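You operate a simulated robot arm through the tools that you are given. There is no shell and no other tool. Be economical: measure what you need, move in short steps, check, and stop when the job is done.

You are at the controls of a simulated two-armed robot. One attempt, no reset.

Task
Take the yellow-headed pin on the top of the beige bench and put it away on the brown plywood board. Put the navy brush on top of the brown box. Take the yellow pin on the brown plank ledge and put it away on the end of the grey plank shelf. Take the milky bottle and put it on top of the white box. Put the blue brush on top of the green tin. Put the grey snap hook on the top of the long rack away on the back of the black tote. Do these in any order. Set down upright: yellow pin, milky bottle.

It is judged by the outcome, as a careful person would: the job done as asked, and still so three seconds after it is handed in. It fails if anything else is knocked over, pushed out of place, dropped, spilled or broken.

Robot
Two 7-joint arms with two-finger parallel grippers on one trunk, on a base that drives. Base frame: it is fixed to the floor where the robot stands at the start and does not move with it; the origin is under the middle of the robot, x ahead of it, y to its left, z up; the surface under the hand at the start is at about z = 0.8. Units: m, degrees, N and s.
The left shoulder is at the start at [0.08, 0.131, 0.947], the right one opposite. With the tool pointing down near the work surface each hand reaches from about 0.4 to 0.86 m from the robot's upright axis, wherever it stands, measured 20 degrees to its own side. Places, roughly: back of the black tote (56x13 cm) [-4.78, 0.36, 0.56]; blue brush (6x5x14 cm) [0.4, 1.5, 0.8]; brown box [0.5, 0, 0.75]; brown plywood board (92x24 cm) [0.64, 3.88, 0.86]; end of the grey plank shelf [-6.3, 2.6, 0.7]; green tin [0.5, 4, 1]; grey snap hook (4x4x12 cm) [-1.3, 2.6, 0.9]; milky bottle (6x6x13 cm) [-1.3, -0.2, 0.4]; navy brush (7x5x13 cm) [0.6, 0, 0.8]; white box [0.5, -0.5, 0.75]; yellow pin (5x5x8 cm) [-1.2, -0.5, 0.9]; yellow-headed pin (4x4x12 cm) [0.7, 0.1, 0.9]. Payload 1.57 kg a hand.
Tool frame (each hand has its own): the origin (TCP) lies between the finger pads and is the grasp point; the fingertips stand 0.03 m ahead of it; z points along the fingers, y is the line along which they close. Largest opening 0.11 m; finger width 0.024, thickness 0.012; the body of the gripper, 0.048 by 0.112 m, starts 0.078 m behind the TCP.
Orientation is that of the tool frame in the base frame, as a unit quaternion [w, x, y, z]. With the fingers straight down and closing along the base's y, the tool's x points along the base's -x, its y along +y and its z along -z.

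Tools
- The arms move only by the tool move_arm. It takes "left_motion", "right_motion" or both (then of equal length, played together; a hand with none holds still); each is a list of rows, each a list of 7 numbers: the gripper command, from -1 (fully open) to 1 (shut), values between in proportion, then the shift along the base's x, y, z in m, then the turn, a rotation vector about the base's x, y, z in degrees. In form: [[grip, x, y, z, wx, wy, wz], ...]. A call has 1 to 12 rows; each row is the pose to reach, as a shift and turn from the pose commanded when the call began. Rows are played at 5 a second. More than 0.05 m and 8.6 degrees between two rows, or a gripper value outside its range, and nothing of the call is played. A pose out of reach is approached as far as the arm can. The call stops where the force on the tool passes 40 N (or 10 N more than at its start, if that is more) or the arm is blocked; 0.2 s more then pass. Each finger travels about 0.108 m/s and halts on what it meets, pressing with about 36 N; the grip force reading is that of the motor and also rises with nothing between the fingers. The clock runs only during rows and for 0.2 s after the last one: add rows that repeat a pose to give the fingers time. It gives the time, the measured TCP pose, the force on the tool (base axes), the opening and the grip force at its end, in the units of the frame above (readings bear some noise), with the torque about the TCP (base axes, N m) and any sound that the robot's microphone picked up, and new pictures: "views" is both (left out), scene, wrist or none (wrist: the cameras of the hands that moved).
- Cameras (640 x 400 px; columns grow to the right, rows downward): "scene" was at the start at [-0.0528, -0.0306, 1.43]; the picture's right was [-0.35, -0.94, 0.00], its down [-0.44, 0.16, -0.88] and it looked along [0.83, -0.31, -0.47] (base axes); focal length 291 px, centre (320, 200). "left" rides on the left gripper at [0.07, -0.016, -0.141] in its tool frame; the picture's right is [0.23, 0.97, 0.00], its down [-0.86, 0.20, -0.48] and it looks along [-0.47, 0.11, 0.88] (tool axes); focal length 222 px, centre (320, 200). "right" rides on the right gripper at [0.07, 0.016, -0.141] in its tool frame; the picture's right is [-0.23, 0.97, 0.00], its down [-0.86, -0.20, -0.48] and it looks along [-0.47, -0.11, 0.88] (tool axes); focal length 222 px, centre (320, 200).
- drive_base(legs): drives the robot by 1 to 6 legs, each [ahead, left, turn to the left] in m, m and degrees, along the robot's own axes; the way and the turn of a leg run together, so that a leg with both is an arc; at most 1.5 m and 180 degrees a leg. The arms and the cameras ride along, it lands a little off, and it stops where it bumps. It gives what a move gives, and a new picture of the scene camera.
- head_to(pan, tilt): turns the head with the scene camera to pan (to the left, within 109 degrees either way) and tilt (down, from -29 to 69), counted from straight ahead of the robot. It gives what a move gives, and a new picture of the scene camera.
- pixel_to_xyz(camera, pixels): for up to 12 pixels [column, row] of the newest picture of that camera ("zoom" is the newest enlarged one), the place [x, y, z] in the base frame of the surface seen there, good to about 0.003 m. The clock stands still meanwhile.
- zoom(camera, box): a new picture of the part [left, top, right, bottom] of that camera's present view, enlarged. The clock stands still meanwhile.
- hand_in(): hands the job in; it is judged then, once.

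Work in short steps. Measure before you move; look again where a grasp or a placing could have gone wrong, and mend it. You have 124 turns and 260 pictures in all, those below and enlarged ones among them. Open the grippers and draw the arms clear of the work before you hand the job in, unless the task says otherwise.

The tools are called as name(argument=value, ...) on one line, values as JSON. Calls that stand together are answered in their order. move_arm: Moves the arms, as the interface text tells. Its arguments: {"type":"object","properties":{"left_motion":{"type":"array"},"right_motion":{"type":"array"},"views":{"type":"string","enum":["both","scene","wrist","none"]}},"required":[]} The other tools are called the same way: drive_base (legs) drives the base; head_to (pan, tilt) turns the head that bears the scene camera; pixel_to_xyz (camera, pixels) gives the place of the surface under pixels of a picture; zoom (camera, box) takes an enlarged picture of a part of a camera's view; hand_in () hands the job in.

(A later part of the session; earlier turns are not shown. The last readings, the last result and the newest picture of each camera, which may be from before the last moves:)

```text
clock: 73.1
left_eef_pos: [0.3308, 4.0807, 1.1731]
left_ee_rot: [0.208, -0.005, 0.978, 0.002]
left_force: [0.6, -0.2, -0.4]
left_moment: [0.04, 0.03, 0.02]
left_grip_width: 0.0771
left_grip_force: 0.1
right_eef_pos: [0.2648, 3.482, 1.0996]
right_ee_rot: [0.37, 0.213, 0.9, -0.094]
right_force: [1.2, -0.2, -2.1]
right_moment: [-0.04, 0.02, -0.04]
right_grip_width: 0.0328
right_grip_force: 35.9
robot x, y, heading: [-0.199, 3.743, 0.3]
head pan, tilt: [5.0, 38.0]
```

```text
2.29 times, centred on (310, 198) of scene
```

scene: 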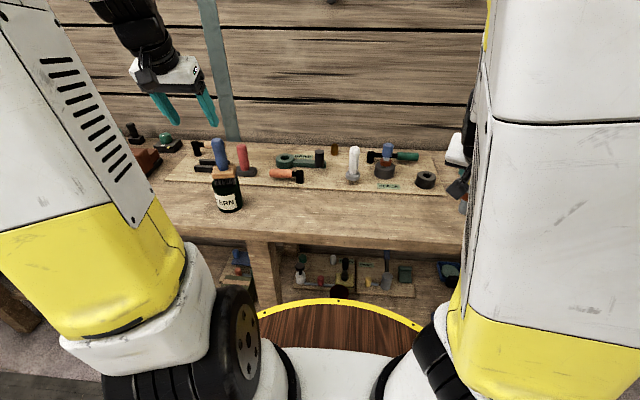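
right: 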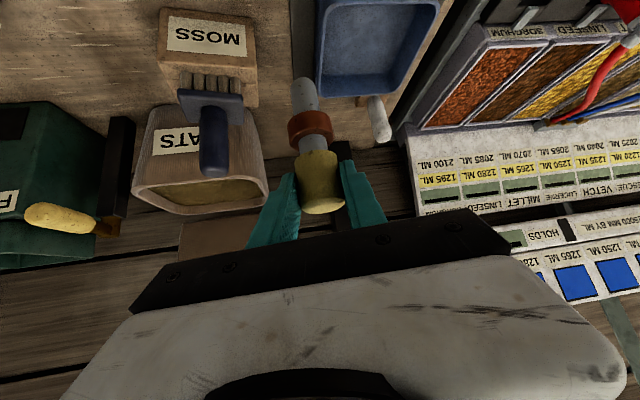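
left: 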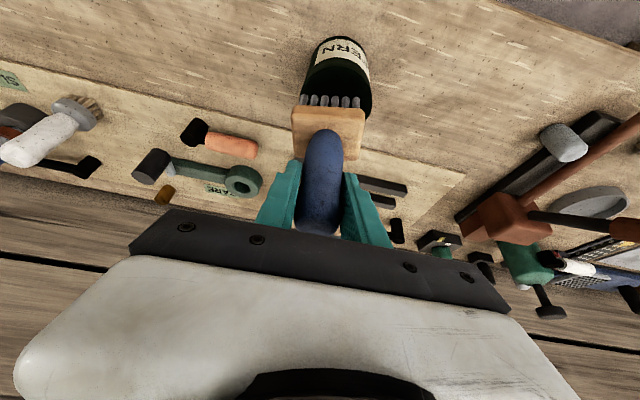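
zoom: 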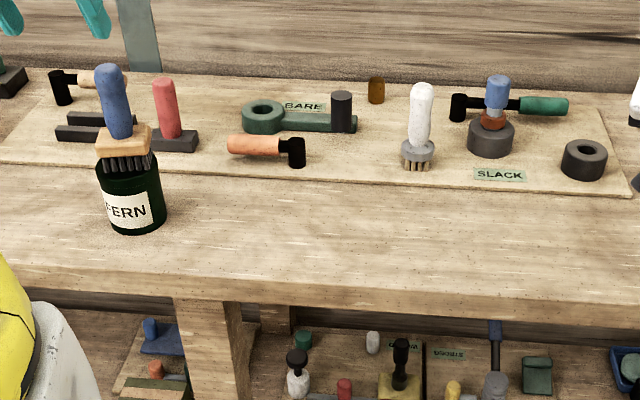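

Blue brush stands on the tin. Now the pin: find a free spot on the board, around zoom (358,150).

pixel_to_xyz(camera="zoom", pixels=[[345, 150], [358, 150], [370, 150], [358, 165], [298, 150], [418, 155], [418, 90], [340, 125], [360, 135]])

drive_base(legs=[[0.1, 0.08, 0]])

zoom(camera="right", box=[160, 0, 480, 260])

```text
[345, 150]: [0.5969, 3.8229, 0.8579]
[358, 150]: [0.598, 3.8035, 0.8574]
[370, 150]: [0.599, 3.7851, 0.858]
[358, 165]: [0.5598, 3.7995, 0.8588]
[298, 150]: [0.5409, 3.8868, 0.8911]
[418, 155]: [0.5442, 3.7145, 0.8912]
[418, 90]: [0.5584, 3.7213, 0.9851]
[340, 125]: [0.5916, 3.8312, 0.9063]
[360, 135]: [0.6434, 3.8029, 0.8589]
```

```text
clock: 74.3
left_eef_pos: [0.4301, 4.1609, 1.1735]
left_ee_rot: [0.208, -0.005, 0.978, 0.002]
left_force: [-0.1, -0.1, -0.6]
left_moment: [0.02, 0.01, 0.02]
left_grip_width: 0.0772
left_grip_force: 0.1
right_eef_pos: [0.3632, 3.5627, 1.0993]
right_ee_rot: [0.37, 0.213, 0.899, -0.093]
right_force: [-0.6, 0.8, -2.4]
right_moment: [0.0, 0.01, 0.01]
right_grip_width: 0.0326
right_grip_force: 36.2
robot x, y, heading: [-0.0951, 3.8208, 0.3]
head pan, tilt: [5.0, 38.0]
```

scene: 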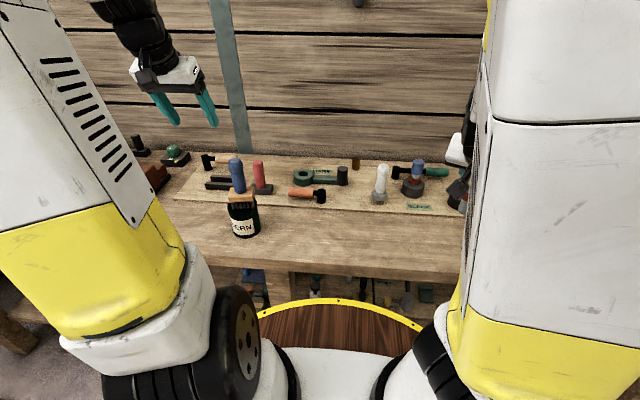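

```text
1.54 times, centred on (320, 130) of right
```

zoom: 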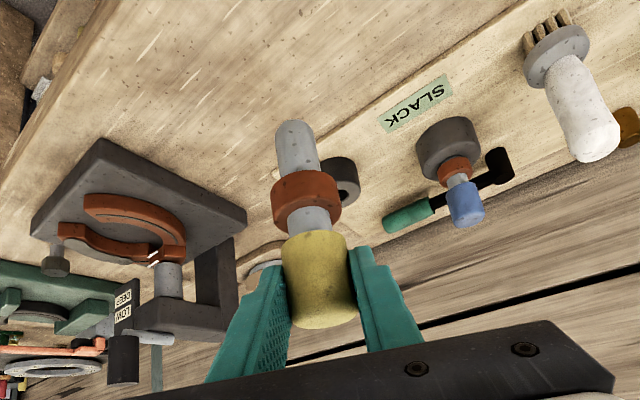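

Free spot (0.56, 3.80) on the board. Bring the pin there via y first, then x, stopping ~1 cm above.

move_arm(right_motion=[[1, 0, 0.04, 0, 0, 0, 4], [1, 0, 0.08, 0, 0, 0, 8], [1, 0, 0.12, 0, 0, 0, 12], [1, 0, 0.16, 0, 0, 0, 17], [1, 0, 0.2, 0, 0, 0, 21], [1, 0.02, 0.239, 0, 0, 0, 25], [1, 0.065, 0.239, -0.01, 0, 0, 25], [1, 0.11, 0.239, -0.03, 0, 0, 25], [1, 0.15, 0.239, -0.055, 0, 0, 25], [1, 0.187, 0.239, -0.085, 0, 0, 25], [1, 0.187, 0.239, -0.118, 0, 0, 25], [1, 0.187, 0.239, -0.118, 0, 0, 25]], views="both")

zoom(camera="scene", box=[250, 120, 470, 258])

```text
clock: 76.9
left_eef_pos: [0.4292, 4.1632, 1.1724]
left_ee_rot: [0.206, -0.005, 0.978, 0.002]
left_force: [-0.3, 0.4, -0.2]
left_moment: [0.02, 0.0, 0.03]
left_grip_width: 0.0771
left_grip_force: 0.1
right_eef_pos: [0.5511, 3.8008, 0.9821]
right_ee_rot: [0.381, 0.013, 0.924, -0.01]
right_force: [0.2, 0.3, -2.4]
right_moment: [0.02, 0.04, -0.02]
right_grip_width: 0.0328
right_grip_force: 35.7
right hand out of reach, approached as far as the arm can: row 1, 2, 3
robot x, y, heading: [-0.0989, 3.8194, 0.4]
head pan, tilt: [5.0, 38.0]
```

scene: 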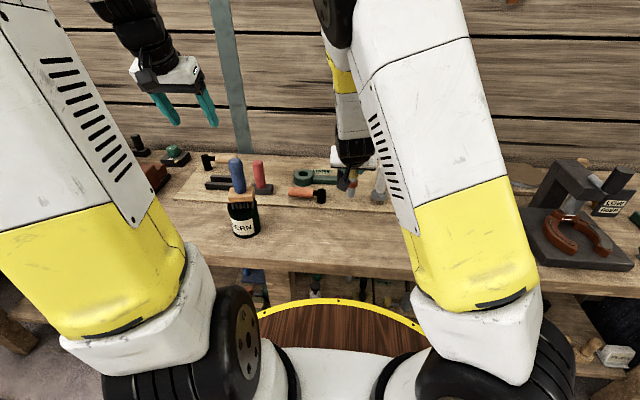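
right: 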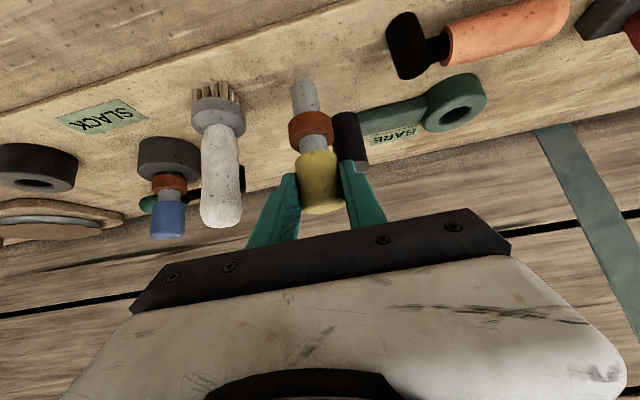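

```text
2.90 times, centred on (360, 189) of scene
```

zoom: 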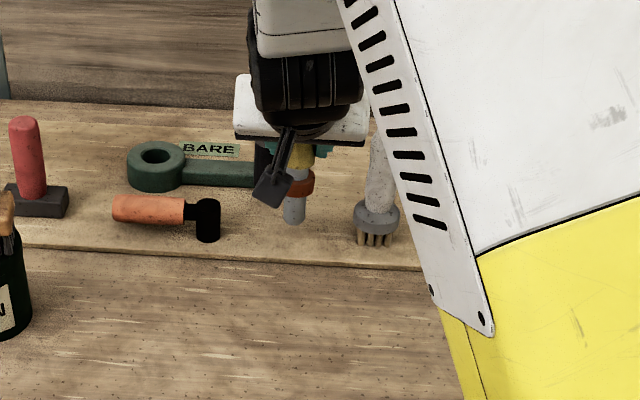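

Pin hovers above the free spot. Lower until light contact.

pixel_to_xyz(camera="zoom", pixels=[[295, 217], [295, 235], [372, 215], [210, 235]])

move_arm(right_motion=[[1, 0, 0, -0.007, 0, 0, 0], [1, 0, 0, -0.013, 0, 0, 0], [1, 0, 0, -0.016, 0, 0, 0], [1, 0, 0, -0.018, 0, 0, 0], [1, 0, 0, -0.018, 0, 0, 0]], views="none")

zoom(camera="scene", box=[300, 140, 420, 240])

```text
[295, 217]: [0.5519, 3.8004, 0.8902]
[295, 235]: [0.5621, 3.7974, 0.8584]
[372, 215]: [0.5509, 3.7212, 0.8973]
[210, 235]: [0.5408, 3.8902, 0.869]
```

```text
clock: 78.1
left_eef_pos: [0.4284, 4.1622, 1.1732]
left_ee_rot: [0.207, -0.005, 0.978, 0.002]
left_force: [0.0, 0.5, -0.1]
left_moment: [-0.04, 0.05, 0.02]
left_grip_width: 0.0771
left_grip_force: 0.1
right_eef_pos: [0.5506, 3.8013, 0.9653]
right_ee_rot: [0.38, 0.013, 0.925, -0.012]
right_force: [0.1, 0.0, -2.3]
right_moment: [0.02, 0.03, 0.0]
right_grip_width: 0.0326
right_grip_force: 35.6
robot x, y, heading: [-0.0989, 3.8159, 0.1]
head pan, tilt: [5.0, 38.0]
```

```text
4.00 times, centred on (360, 190) of scene
```

zoom: 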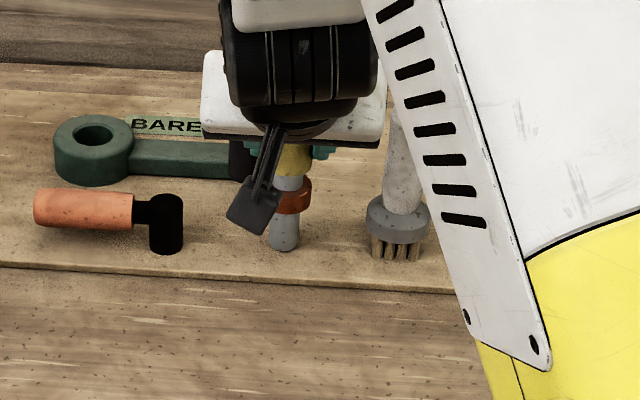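

Still weight-only force; lower a few more millimetres.

move_arm(right_motion=[[1, 0, 0, -0.002, 0, 0, 0], [1, 0, 0, -0.004, 0, 0, 0], [1, 0, 0, -0.006, 0, 0, 0], [1, 0, 0, -0.006, 0, 0, 0]], views="none")

```text
clock: 79.1
left_eef_pos: [0.4291, 4.1624, 1.1723]
left_ee_rot: [0.207, -0.006, 0.978, 0.002]
left_force: [-0.3, -0.3, 0.5]
left_moment: [0.0, 0.05, -0.03]
left_grip_width: 0.077
left_grip_force: 0.2
right_eef_pos: [0.5518, 3.8027, 0.9587]
right_ee_rot: [0.383, 0.014, 0.923, -0.011]
right_force: [3.3, -3.2, 21.5]
right_moment: [-0.19, -0.56, -0.04]
right_grip_width: 0.033
right_grip_force: 36.1
robot x, y, heading: [-0.0997, 3.8216, 0.4]
head pan, tilt: [5.0, 38.0]
```

Contact (≈24 N). Ease 2 mm, open, withdraw along the tool axis and up.

move_arm(right_motion=[[1, 0, 0, 0.002, 0, 0, 0], [0.1, 0, 0, 0.002, 0, 0, 0], [-0.2, 0, 0, 0.002, 0, 0, 0], [-0.2, 0, 0, 0.002, 0, 0, 0], [-0.2, -0.025, 0, 0.027, 0, 0, 0], [-0.2, -0.055, 0, 0.057, 0, 0, 0], [-0.2, -0.085, 0, 0.09, 0, 0, 0], [-0.2, -0.12, -0.01, 0.12, 0, 0, 0], [-0.2, -0.14, -0.04, 0.13, 0, 0, 0], [-0.2, -0.15, -0.08, 0.13, 0, 0, 0], [-0.2, -0.15, -0.12, 0.13, 0, 0, 0], [-0.2, -0.15, -0.16, 0.13, 0, 0, 0]], views="scene")

zoom(camera="scene", box=[200, 120, 440, 270])

```text
clock: 81.7
left_eef_pos: [0.429, 4.1621, 1.1722]
left_ee_rot: [0.207, -0.006, 0.978, 0.002]
left_force: [0.3, -0.5, -0.4]
left_moment: [0.0, -0.03, 0.0]
left_grip_width: 0.0771
left_grip_force: 0.0
right_eef_pos: [0.4023, 3.6483, 1.0893]
right_ee_rot: [0.382, 0.015, 0.924, -0.01]
right_force: [-0.4, 0.5, -0.7]
right_moment: [0.0, 0.02, -0.02]
right_grip_width: 0.0659
right_grip_force: 0.1
right hand out of reach, approached as far as the arm can: row 12
robot x, y, heading: [-0.0961, 3.8194, 0.2]
head pan, tilt: [5.0, 38.0]
```

scene: 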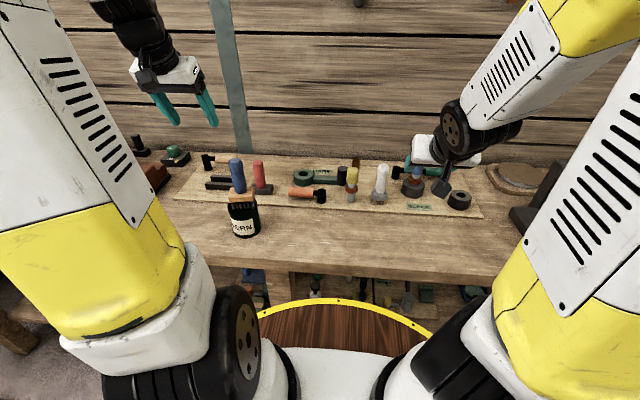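

```text
2.67 times, centred on (320, 195) of scene
```

zoom: 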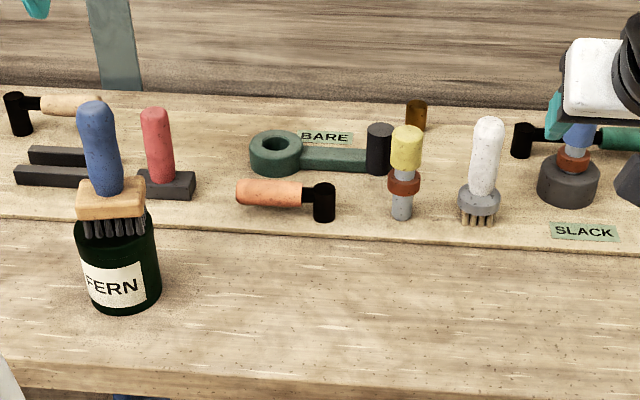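

Pin stands on the board, brush on the tin. Next the snap hook: back off 0.5 m, turn right 90° (to face −y) and look.

drive_base(legs=[[-0.45, 0, 0], [0, 0, -90]])

head_to(pan=-45, tilt=20)

```text
clock: 88.1
left_eef_pos: [-0.1759, 3.3046, 1.1734]
left_ee_rot: [0.151, 0.676, 0.707, -0.143]
left_force: [0.6, 0.2, 0.1]
left_moment: [0.02, 0.01, 0.02]
left_grip_width: 0.0769
left_grip_force: 0.0
right_eef_pos: [-0.6911, 3.3152, 1.0889]
right_ee_rot: [0.267, 0.652, 0.654, -0.275]
right_force: [0.4, 1.2, -0.3]
right_moment: [0.0, 0.0, -0.01]
right_grip_width: 0.0658
right_grip_force: 0.2
robot x, y, heading: [-0.5361, 3.8242, -87.7]
head pan, tilt: [5.0, 38.0]
```

scene: 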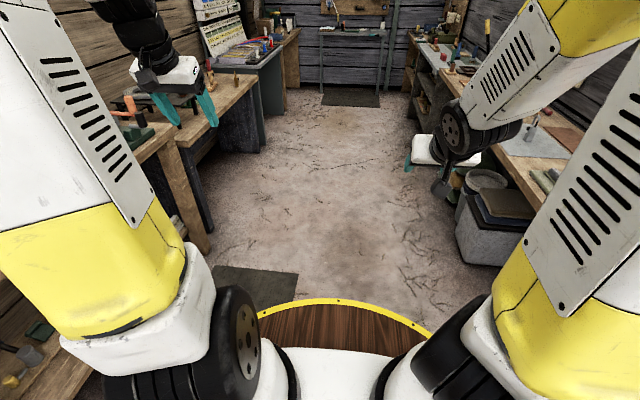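

```text
clock: 89.3
left_eef_pos: [-0.1758, 3.3034, 1.1733]
left_ee_rot: [0.151, 0.676, 0.707, -0.143]
left_force: [-0.5, -0.1, -0.6]
left_moment: [-0.04, 0.02, 0.0]
left_grip_width: 0.077
left_grip_force: 0.0
right_eef_pos: [-0.6905, 3.3143, 1.0898]
right_ee_rot: [0.268, 0.651, 0.655, -0.274]
right_force: [-0.6, 0.8, -0.3]
right_moment: [0.03, -0.01, -0.03]
right_grip_width: 0.0659
right_grip_force: 0.1
robot x, y, heading: [-0.5382, 3.8193, -87.9]
head pan, tilt: [-45.0, 20.0]
```

scene: 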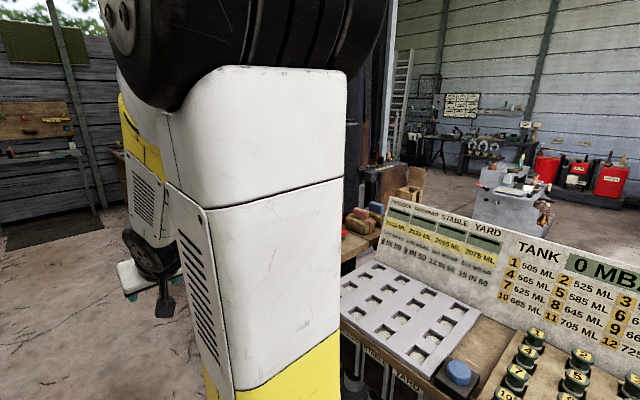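

Look ahead-right to measure the right-hand row and find the hook.

head_to(pan=-22, tilt=25)

zoom(camera="scene", box=[200, 40, 500, 227])

```text
clock: 90.2
left_eef_pos: [-0.1756, 3.3045, 1.1725]
left_ee_rot: [0.15, 0.676, 0.707, -0.143]
left_force: [-0.1, 0.7, 1.0]
left_moment: [0.02, -0.03, -0.03]
left_grip_width: 0.0771
left_grip_force: 0.0
right_eef_pos: [-0.6907, 3.3138, 1.0893]
right_ee_rot: [0.267, 0.652, 0.655, -0.274]
right_force: [1.1, -0.5, -0.4]
right_moment: [-0.02, -0.01, -0.01]
right_grip_width: 0.066
right_grip_force: 0.1
robot x, y, heading: [-0.5366, 3.8203, -87.7]
head pan, tilt: [-22.0, 25.0]
```

scene: 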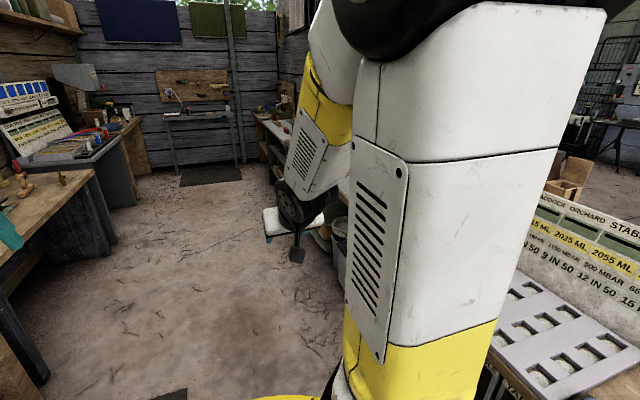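

```text
2.13 times, centred on (350, 134) of scene
```

zoom: 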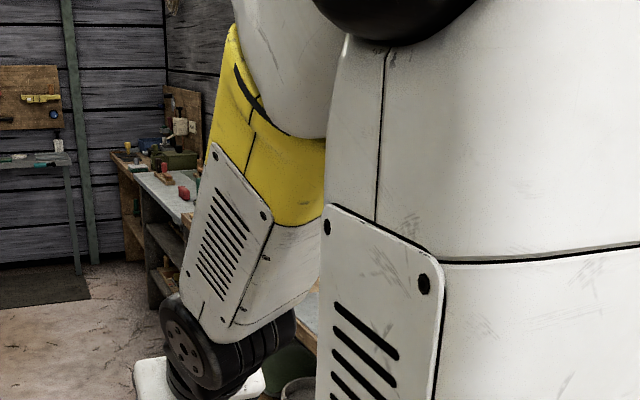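

Drive forward 1.15 m and 0.2 m to the left (keeping mid-aisle), then look from there.

drive_base(legs=[[0.6, 0.18, 0], [0.5, 0.0, 0]])

drive_base(legs=[[0, 0, -60]])

head_to(pan=0, tilt=25)

```text
clock: 96.3
left_eef_pos: [0.0516, 2.1916, 1.1736]
left_ee_rot: [0.151, 0.676, 0.707, -0.142]
left_force: [0.0, -0.4, 0.2]
left_moment: [0.0, -0.01, 0.0]
left_grip_width: 0.0772
left_grip_force: 0.0
right_eef_pos: [-0.4637, 2.2012, 1.0889]
right_ee_rot: [0.266, 0.652, 0.655, -0.274]
right_force: [-0.2, -0.6, 0.1]
right_moment: [0.04, -0.02, 0.0]
right_grip_width: 0.0661
right_grip_force: 0.0
robot x, y, heading: [-0.3072, 2.705, -88.0]
head pan, tilt: [-22.0, 25.0]
```

scene: 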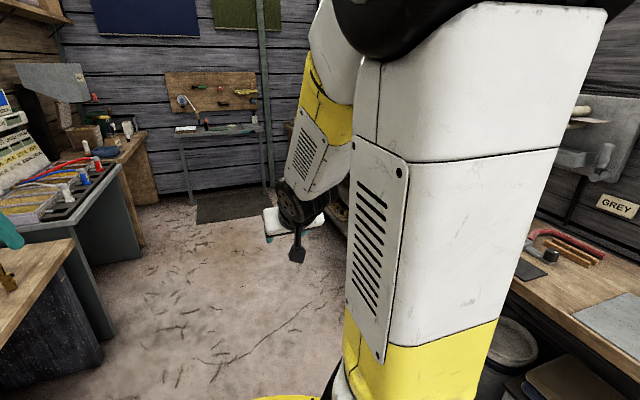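

```text
clock: 99.3
left_eef_pos: [-0.5635, 2.1332, 1.1722]
left_ee_rot: [0.061, 0.937, 0.283, -0.198]
left_force: [0.7, -0.3, 0.2]
left_moment: [-0.04, 0.01, 0.03]
left_grip_width: 0.0768
left_grip_force: 0.1
right_eef_pos: [-0.8192, 2.5796, 1.0894]
right_ee_rot: [0.098, 0.889, 0.249, -0.37]
right_force: [-0.3, -2.0, 0.6]
right_moment: [0.02, 0.01, 0.01]
right_grip_width: 0.0661
right_grip_force: 0.1
robot x, y, heading: [-0.3057, 2.7034, -146.8]
head pan, tilt: [-22.0, 25.0]
```

scene: 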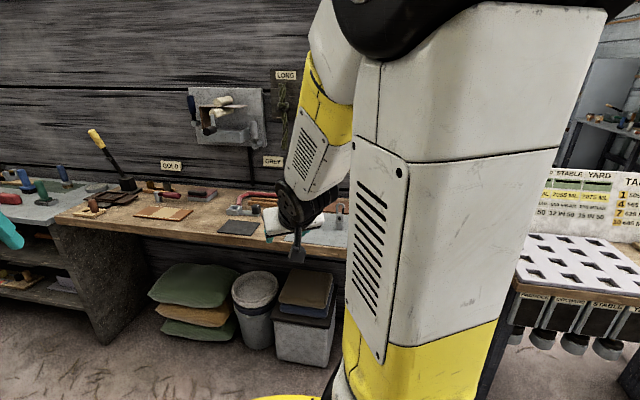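

```text
clock: 100.2
left_eef_pos: [-0.5636, 2.1348, 1.1731]
left_ee_rot: [0.06, 0.936, 0.283, -0.198]
left_force: [-0.1, -0.8, 0.5]
left_moment: [0.0, -0.01, -0.03]
left_grip_width: 0.077
left_grip_force: 0.1
right_eef_pos: [-0.8206, 2.5794, 1.0901]
right_ee_rot: [0.097, 0.889, 0.249, -0.371]
right_force: [0.5, -0.2, -0.6]
right_moment: [-0.01, 0.01, -0.01]
right_grip_width: 0.066
right_grip_force: 0.1
robot x, y, heading: [-0.3034, 2.7055, -146.6]
head pan, tilt: [0.0, 25.0]
```

scene: 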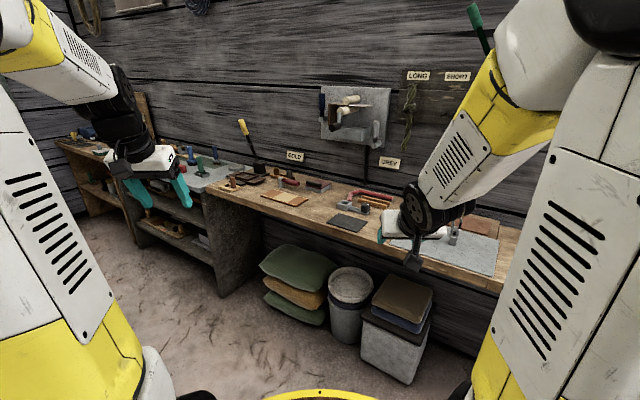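

Zoom on the right part of the bench to find the grey snap hook near (−1.3,2.6,0.9).

zoom(camera="scene", box=[300, 60, 560, 290])

pixel_to_xyz(camera="scene", pixels=[[455, 232], [480, 225], [470, 250], [345, 222], [375, 195], [300, 185], [415, 100], [355, 120], [500, 260], [510, 290], [330, 235]])

```text
1.74 times, centred on (430, 175) of scene
```

zoom: 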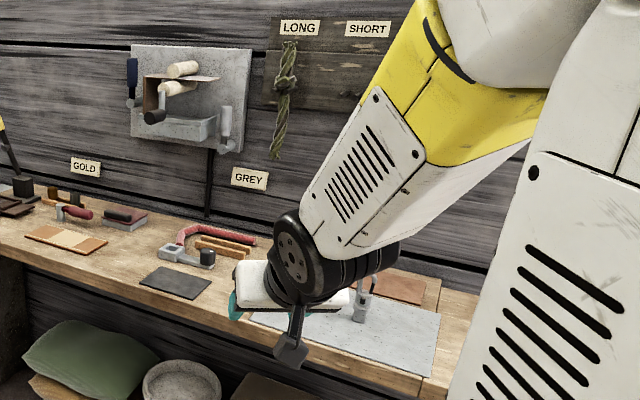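

```text
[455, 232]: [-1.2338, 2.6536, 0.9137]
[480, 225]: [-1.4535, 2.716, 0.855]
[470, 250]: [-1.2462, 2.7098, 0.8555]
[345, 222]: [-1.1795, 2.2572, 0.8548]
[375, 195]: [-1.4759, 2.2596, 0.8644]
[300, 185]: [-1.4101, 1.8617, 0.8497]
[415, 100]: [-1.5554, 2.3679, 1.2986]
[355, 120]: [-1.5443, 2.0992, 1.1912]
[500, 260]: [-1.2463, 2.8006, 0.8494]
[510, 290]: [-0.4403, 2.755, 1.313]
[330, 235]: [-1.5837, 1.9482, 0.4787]
```

The grey snap hook stands upright at about (−1.235,2.655). Turn to face −x and close in, aligning it with the left hand.

drive_base(legs=[[0, 0, -33], [0, -0.14, 0], [0.2, 0, 0]])

head_to(pan=5, tilt=38)

```text
clock: 104.3
left_eef_pos: [-1.0383, 2.5115, 1.1725]
left_ee_rot: [0.001, 0.978, 0.001, -0.207]
left_force: [0.0, 0.6, 0.0]
left_moment: [-0.01, 0.0, 0.04]
left_grip_width: 0.077
left_grip_force: 0.1
right_eef_pos: [-1.0081, 3.0257, 1.0896]
right_ee_rot: [-0.012, 0.923, -0.016, -0.383]
right_force: [0.3, -1.0, -0.1]
right_moment: [-0.03, 0.0, -0.02]
right_grip_width: 0.0662
right_grip_force: 0.1
robot x, y, heading: [-0.5108, 2.8482, 180.0]
head pan, tilt: [0.0, 25.0]
```

scene: 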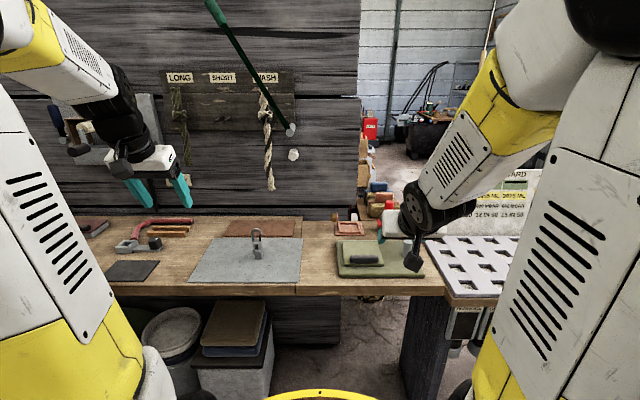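

```text
clock: 105.1
left_eef_pos: [-1.0392, 2.5129, 1.173]
left_ee_rot: [0.002, 0.978, 0.002, -0.207]
left_force: [0.4, 0.1, 0.1]
left_moment: [0.01, 0.0, -0.03]
left_grip_width: 0.0769
left_grip_force: 0.2
right_eef_pos: [-1.0074, 3.0269, 1.0881]
right_ee_rot: [-0.013, 0.924, -0.017, -0.383]
right_force: [-1.2, 0.4, 0.1]
right_moment: [-0.01, 0.04, -0.01]
right_grip_width: 0.066
right_grip_force: 0.1
robot x, y, heading: [-0.5116, 2.8528, 179.7]
head pan, tilt: [5.0, 38.0]
```

scene: 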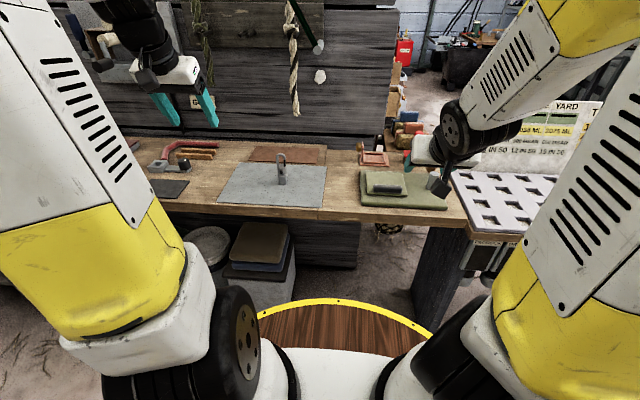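

Zoom on the hook and measure.

zoom(camera="scene", box=[220, 125, 340, 225])

pixel_to_xyz(camera="scene", pixels=[[281, 158], [281, 170], [281, 183], [277, 178], [285, 178], [270, 190], [240, 215]])

```text
4.00 times, centred on (280, 175) of scene
```

zoom: 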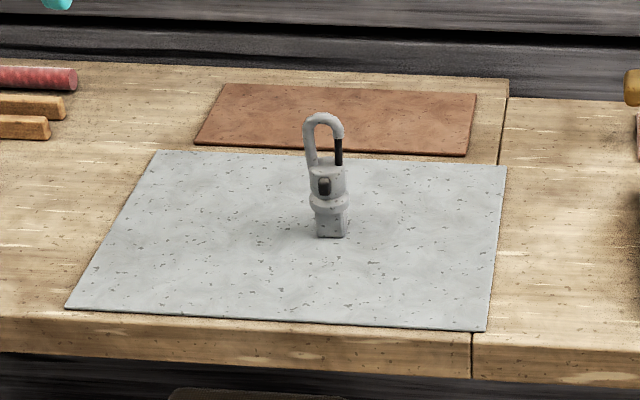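

```text
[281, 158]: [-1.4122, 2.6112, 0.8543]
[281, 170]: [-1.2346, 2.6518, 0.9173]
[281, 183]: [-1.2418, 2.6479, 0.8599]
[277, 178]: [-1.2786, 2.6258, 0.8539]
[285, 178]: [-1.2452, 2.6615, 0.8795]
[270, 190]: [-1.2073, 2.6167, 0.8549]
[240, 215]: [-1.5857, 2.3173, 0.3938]
```

Hook body centre ≈ (−1.245,2.652), grip at z≈0.912. Move left hand to pre-grasp.

move_arm(left_motion=[[-0.35, -0.02, 0.03, -0.02, 0, 0, 0], [-0.35, -0.05, 0.06, -0.04, 0, 0, 0], [-0.35, -0.08, 0.09, -0.06, 0, 0, 0], [-0.35, -0.11, 0.115, -0.085, 0, 0, 0], [-0.35, -0.14, 0.13, -0.115, 0, 0, 0], [-0.35, -0.16, 0.139, -0.145, 0, 0, 0], [-0.35, -0.166, 0.139, -0.17, 0, 0, 0], [-0.35, -0.166, 0.139, -0.17, 0, 0, 0]], views="wrist")

zoom(camera="scene", box=[220, 100, 340, 200])

```text
clock: 106.9
left_eef_pos: [-1.2025, 2.6512, 1.0036]
left_ee_rot: [0.001, 0.978, 0.002, -0.208]
left_force: [0.2, 0.5, 0.4]
left_moment: [0.02, 0.0, 0.02]
left_grip_width: 0.0745
left_grip_force: 0.0
right_eef_pos: [-1.0076, 3.0266, 1.0902]
right_ee_rot: [-0.013, 0.924, -0.016, -0.382]
right_force: [0.8, 0.3, 0.7]
right_moment: [0.02, -0.03, -0.01]
right_grip_width: 0.066
right_grip_force: 0.0
robot x, y, heading: [-0.5091, 2.8505, 180.0]
head pan, tilt: [5.0, 38.0]
```

left: 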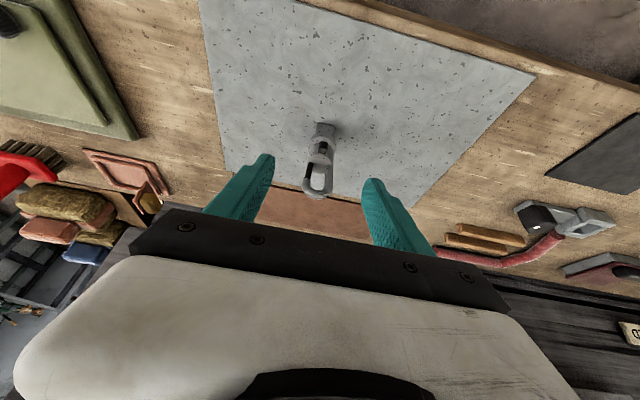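

```text
4.00 times, centred on (280, 150) of scene
```

zoom: 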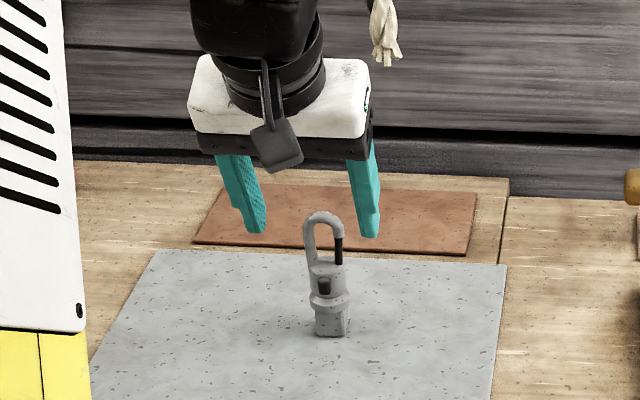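

Aligned. Advance, grip, lift and draw back.

move_arm(left_motion=[[-0.35, -0.014, 0.001, -0.03, 0, 0, 0], [-0.35, -0.028, 0.001, -0.06, 0, 0, 0], [-0.35, -0.042, 0.001, -0.091, 0, 0, 0], [-0.35, -0.042, 0.001, -0.091, 0, 0, 0], [1, -0.042, 0.001, -0.091, 0, 0, 0], [1, -0.042, 0.001, -0.091, 0, 0, 0], [1, -0.042, 0.001, -0.091, 0, 0, 0], [1, -0.042, 0.001, -0.05, 0, 0, 0], [1, -0.02, 0.001, -0.01, 0, 0, 0], [1, 0.02, 0.001, 0.02, 0, 0, 0], [1, 0.06, 0.001, 0.05, 0, 0, 0], [1, 0.1, 0, 0.08, 0, 0, 0]], views="both")

```text
clock: 109.5
left_eef_pos: [-1.1051, 2.6496, 1.0841]
left_ee_rot: [0.002, 0.978, 0.002, -0.207]
left_force: [-2.1, -0.2, -2.1]
left_moment: [0.0, -0.05, -0.01]
left_grip_width: 0.0329
left_grip_force: 35.8
right_eef_pos: [-1.0103, 3.0261, 1.0886]
right_ee_rot: [-0.013, 0.924, -0.017, -0.383]
right_force: [-0.3, 0.5, -0.7]
right_moment: [-0.02, 0.02, 0.02]
right_grip_width: 0.066
right_grip_force: 0.0
robot x, y, heading: [-0.5088, 2.8523, 179.8]
head pan, tilt: [5.0, 38.0]
```

scene: 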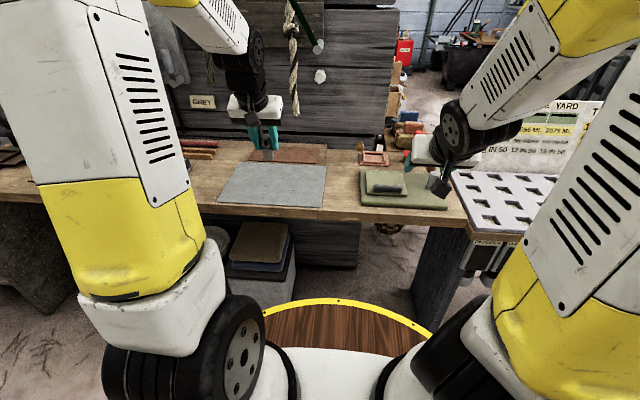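
left: 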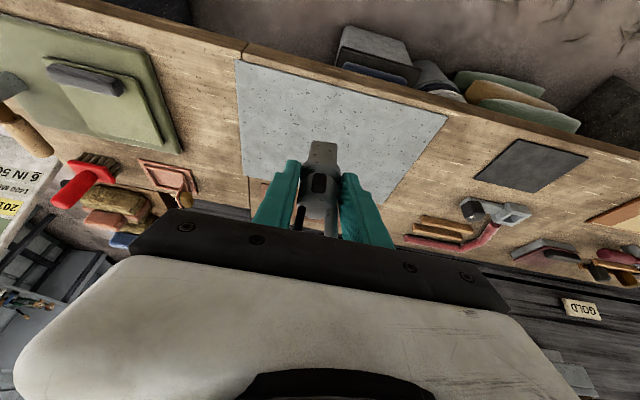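

Hook held (33 mm). Now drive along the aisle to the bottle: back 0.2 m, strafe left (−y) 2.7 m.

drive_base(legs=[[-0.2, 0, 0], [0, 1.35, 0], [0, 1.35, 0]])

head_to(pan=0, tilt=40)

```text
clock: 124.0
left_eef_pos: [-0.8775, -0.1006, 1.0841]
left_ee_rot: [0.002, 0.978, 0.006, -0.206]
left_force: [-0.4, 0.9, -0.9]
left_moment: [-0.02, 0.0, -0.03]
left_grip_width: 0.0327
left_grip_force: 35.6
right_eef_pos: [-0.7836, 0.2765, 1.0899]
right_ee_rot: [-0.011, 0.924, -0.012, -0.383]
right_force: [0.2, 0.5, -0.5]
right_moment: [-0.01, -0.03, 0.03]
right_grip_width: 0.0659
right_grip_force: 0.0
robot x, y, heading: [-0.2861, 0.1043, -179.4]
head pan, tilt: [5.0, 38.0]
```

scene: 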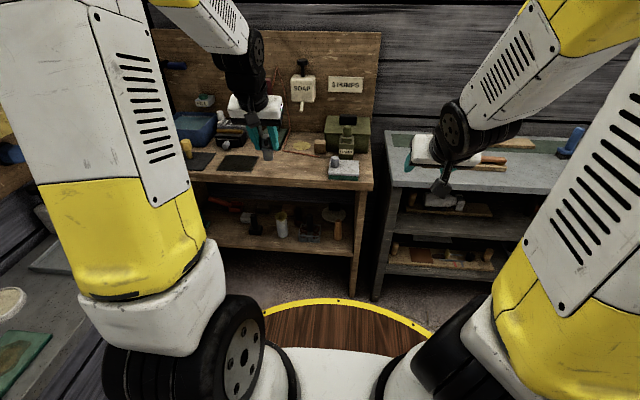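

```text
clock: 124.7
left_eef_pos: [-0.8767, -0.1017, 1.0837]
left_ee_rot: [0.002, 0.978, 0.006, -0.207]
left_force: [-0.3, -0.2, -1.2]
left_moment: [0.0, -0.01, -0.01]
left_grip_width: 0.033
left_grip_force: 36.0
right_eef_pos: [-0.7854, 0.2773, 1.0896]
right_ee_rot: [-0.012, 0.924, -0.012, -0.383]
right_force: [-0.5, 0.3, -0.4]
right_moment: [0.01, 0.0, 0.02]
right_grip_width: 0.066
right_grip_force: 0.1
robot x, y, heading: [-0.2857, 0.1044, -179.4]
head pan, tilt: [0.0, 40.0]
```

scene: 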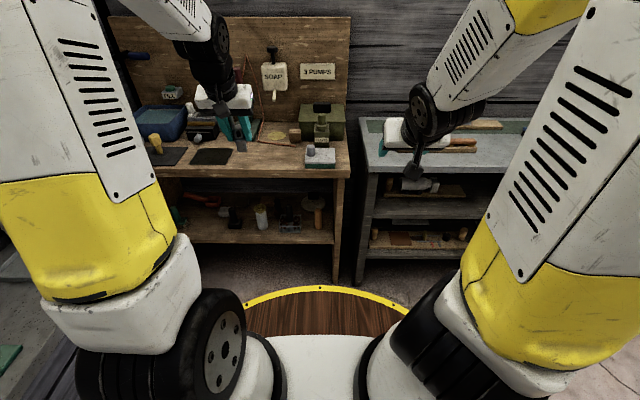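

Bottle seen around (262,216) on the lower shelf, yellow pin at (156,145). Zoom and measure.

zoom(camera="scene", box=[120, 90, 380, 252])

pixel_to_xyz(camera="scene", pixels=[[262, 208], [262, 216], [262, 225], [155, 140], [158, 152], [265, 235], [265, 175], [300, 240], [290, 222], [235, 218], [320, 215], [340, 180]])

```text
2.46 times, centred on (250, 171) of scene
```

zoom: 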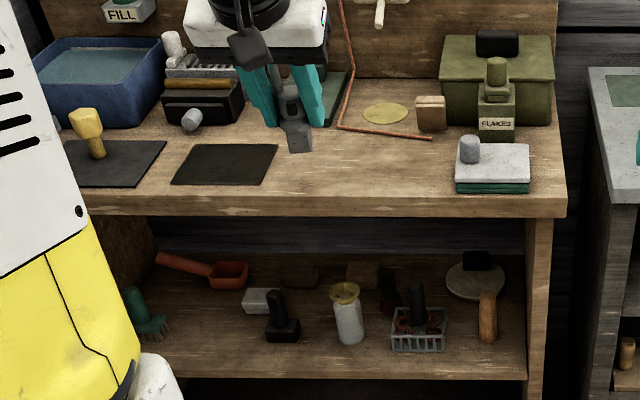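

```text
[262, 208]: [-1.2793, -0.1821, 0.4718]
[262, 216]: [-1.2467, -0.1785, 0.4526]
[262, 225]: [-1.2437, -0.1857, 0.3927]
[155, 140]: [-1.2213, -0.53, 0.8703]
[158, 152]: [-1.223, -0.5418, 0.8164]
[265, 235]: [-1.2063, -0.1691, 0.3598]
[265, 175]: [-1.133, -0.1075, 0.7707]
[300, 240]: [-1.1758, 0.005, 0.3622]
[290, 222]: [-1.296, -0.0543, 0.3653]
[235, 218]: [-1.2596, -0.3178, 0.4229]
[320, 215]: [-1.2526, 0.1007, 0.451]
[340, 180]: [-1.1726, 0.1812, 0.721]
```

Bottle: centre ≈ (−1.276,−0.183), z 0.362–0.49, on the lower shelf; bench top front at x≈−1.13. Strafe so the right hand lines up, then lower the right hand in the aisle with a flatter pitch.

drive_base(legs=[[-0.05, 0.42, 0]])

move_arm(left_motion=[[1, 0.03, 0, 0, 0, 0, 0], [1, 0.06, 0, 0, 0, 0, 0], [1, 0.09, -0.01, 0, 0, 0, 0], [1, 0.11, -0.02, 0, 0, 0, 0], [1, 0.13, -0.03, 0, 0, 0, 0], [1, 0.13, -0.03, 0, 0, 0, 0], [1, 0.13, -0.03, 0, 0, 0, 0], [1, 0.13, -0.03, 0, 0, 0, 0], [1, 0.13, -0.03, 0, 0, 0, 0], [1, 0.13, -0.03, 0, 0, 0, 0], [1, 0.13, -0.03, 0, 0, 0, 0], [1, 0.13, -0.03, 0, 0, 0, 0]], right_motion=[[-0.5, 0, 0, -0.045, 0, 0, 0], [-0.5, 0, 0, -0.09, 0, 3, 0], [-0.5, 0, 0, -0.135, 0, 6, 0], [-0.5, 0, 0, -0.18, 0, 9, 0], [-0.5, 0, 0, -0.225, 0, 12, 0], [-0.5, 0, 0, -0.27, 0, 15, 0], [-0.5, 0, 0, -0.315, 0, 17, 0], [-0.5, 0, 0, -0.36, 0, 19, 0], [-0.5, 0, 0, -0.405, 0, 21, 0], [-0.5, 0, 0, -0.45, 0, 22, 0], [-0.5, 0, 0, -0.495, 0, 22, 0], [-0.5, 0, 0, -0.54, 0, 22, 0]], views="both")

```text
clock: 126.8
left_eef_pos: [-0.839, -0.4168, 1.0832]
left_ee_rot: [0.004, 0.978, 0.01, -0.208]
left_force: [1.1, -0.1, -2.3]
left_moment: [-0.04, 0.03, -0.03]
left_grip_width: 0.0326
left_grip_force: 35.9
right_eef_pos: [-0.748, -0.038, 1.0911]
right_ee_rot: [-0.012, 0.923, -0.009, -0.385]
right_force: [0.9, 0.2, 0.2]
right_moment: [-0.04, 0.0, 0.0]
right_grip_width: 0.0659
right_grip_force: 0.0
robot x, y, heading: [-0.248, -0.2076, -179.3]
head pan, tilt: [0.0, 40.0]
stopped in leg 1: the robot was blocked; the commanded pose is now the measured one
```

scene: 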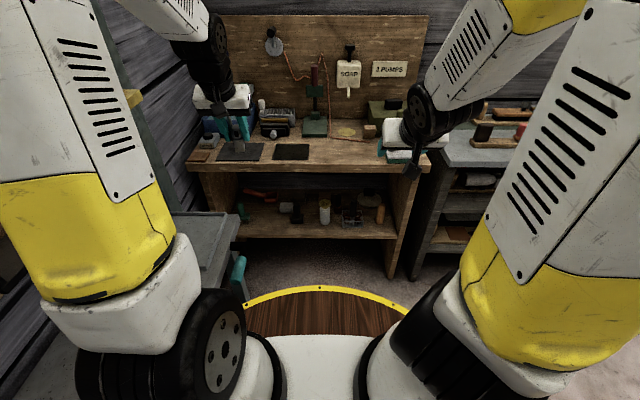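

```text
clock: 129.4
left_eef_pos: [-0.7068, -0.4463, 1.0836]
left_ee_rot: [0.005, 0.979, 0.01, -0.206]
left_force: [0.3, -1.0, -1.2]
left_moment: [-0.05, -0.01, -0.04]
left_grip_width: 0.0329
left_grip_force: 36.1
right_eef_pos: [-0.7577, -0.0364, 0.5511]
right_ee_rot: [-0.01, 0.83, -0.009, -0.557]
right_force: [-0.5, 0.0, 0.0]
right_moment: [0.02, 0.0, 0.01]
right_grip_width: 0.0824
right_grip_force: 0.0
right hand out of reach, approached as far as the arm can: row 1, 2, 3, 4, 5, 6
robot x, y, heading: [-0.2503, -0.2065, -179.3]
head pan, tilt: [0.0, 40.0]
```

scene: 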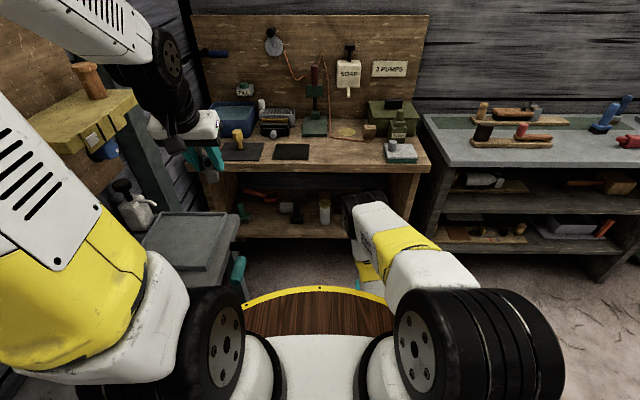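
right: 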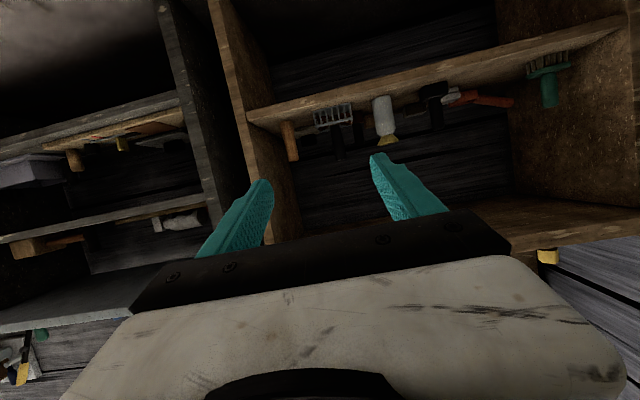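
left: 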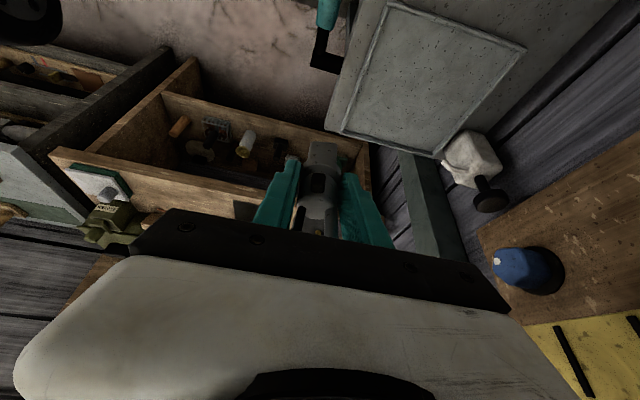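

The base bumped the small grey stand on the left; nothing looks displaced. Measure the stand and bottle before going forward.

zoom(camera="scene", box=[80, 60, 440, 300])

pixel_to_xyz(camera="scene", pixels=[[237, 217], [215, 270], [150, 245], [237, 275], [135, 205], [325, 205], [325, 213], [240, 260], [90, 80], [110, 110], [285, 240], [385, 240]])

```text
1.67 times, centred on (260, 180) of scene
```

zoom: 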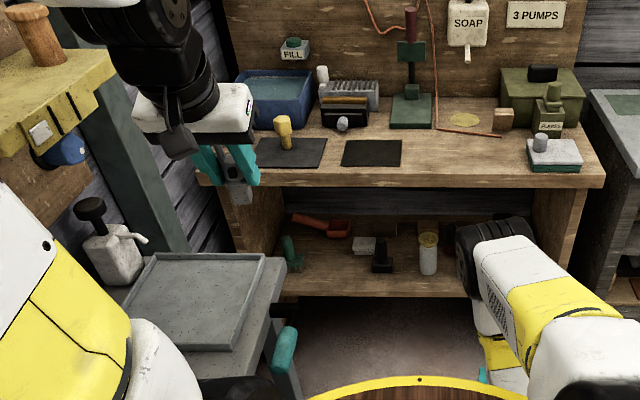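

```text
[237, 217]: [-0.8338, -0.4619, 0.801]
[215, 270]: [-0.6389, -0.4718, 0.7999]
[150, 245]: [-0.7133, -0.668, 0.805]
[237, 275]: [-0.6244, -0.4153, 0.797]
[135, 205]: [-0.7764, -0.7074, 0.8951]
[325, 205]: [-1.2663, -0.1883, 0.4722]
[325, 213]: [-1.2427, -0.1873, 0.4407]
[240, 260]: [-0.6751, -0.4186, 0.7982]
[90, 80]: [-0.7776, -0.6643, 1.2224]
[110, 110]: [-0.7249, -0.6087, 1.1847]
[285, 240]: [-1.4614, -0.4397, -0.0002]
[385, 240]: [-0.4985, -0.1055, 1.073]
```

The stand reaches y −0.46 (handle −0.415), so I'll come in from the right: strafe right 0.34 m, turn left 20°, then forward 0.3 m.

drive_base(legs=[[0, -0.34, 0], [0, 0, 20], [0.3, 0, 0]])

head_to(pan=0, tilt=48)

```text
clock: 134.3
left_eef_pos: [-0.8828, -0.3628, 1.0839]
left_ee_rot: [0.041, 0.961, 0.186, -0.202]
left_force: [0.4, -0.1, -2.4]
left_moment: [0.03, -0.02, -0.03]
left_grip_width: 0.0327
left_grip_force: 36.4
right_eef_pos: [-1.0735, 0.0032, 0.5526]
right_ee_rot: [0.09, 0.819, 0.14, -0.55]
right_force: [-0.2, 0.2, 0.4]
right_moment: [0.0, 0.0, 0.01]
right_grip_width: 0.0825
right_grip_force: 0.0
robot x, y, heading: [-0.5362, 0.0204, -158.7]
head pan, tilt: [0.0, 40.0]
```

scene: 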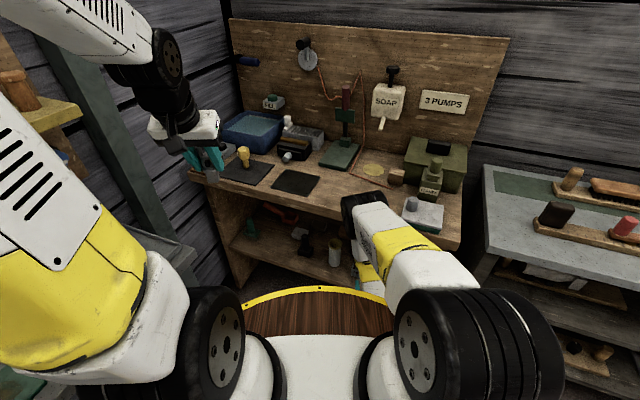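

```text
clock: 135.0
left_eef_pos: [-0.8825, -0.3643, 1.0841]
left_ee_rot: [0.041, 0.961, 0.187, -0.202]
left_force: [0.7, 0.1, -1.7]
left_moment: [0.02, -0.03, 0.01]
left_grip_width: 0.0329
left_grip_force: 36.2
right_eef_pos: [-1.0735, 0.0036, 0.5517]
right_ee_rot: [0.088, 0.818, 0.139, -0.552]
right_force: [0.0, 0.2, -0.2]
right_moment: [0.0, 0.0, -0.02]
right_grip_width: 0.0828
right_grip_force: 0.0
robot x, y, heading: [-0.5355, 0.0262, -158.9]
head pan, tilt: [0.0, 48.0]
```

scene: 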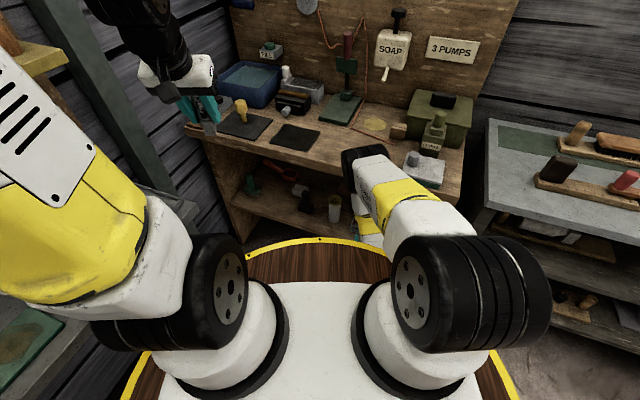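

Measure the bottle from here and view from the right wrist.

zoom(camera="right", box=[160, 20, 580, 280])

zoom(camera="scene", box=[230, 140, 400, 250])

pixel_to_xyz(camera="scene", pixels=[[335, 199], [334, 205], [334, 212], [334, 219], [330, 212], [338, 212], [307, 205], [348, 205], [336, 177]])

```text
1.52 times, centred on (370, 150) of right
```

zoom: 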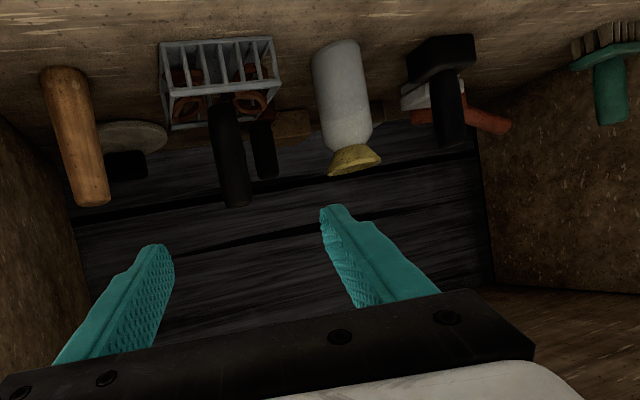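

```text
3.64 times, centred on (315, 195) of scene
```

zoom: 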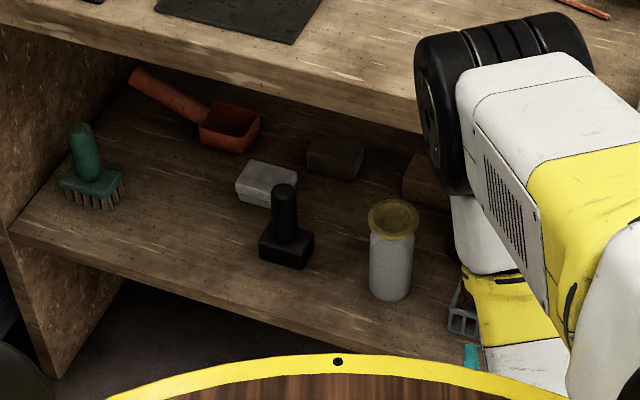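

```text
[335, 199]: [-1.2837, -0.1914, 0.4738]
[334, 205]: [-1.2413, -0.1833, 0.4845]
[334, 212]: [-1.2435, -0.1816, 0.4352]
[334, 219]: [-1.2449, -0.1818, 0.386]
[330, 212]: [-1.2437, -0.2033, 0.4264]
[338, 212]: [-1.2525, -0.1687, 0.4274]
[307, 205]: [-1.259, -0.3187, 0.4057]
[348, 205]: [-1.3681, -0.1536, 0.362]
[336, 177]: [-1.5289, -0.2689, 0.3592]
```

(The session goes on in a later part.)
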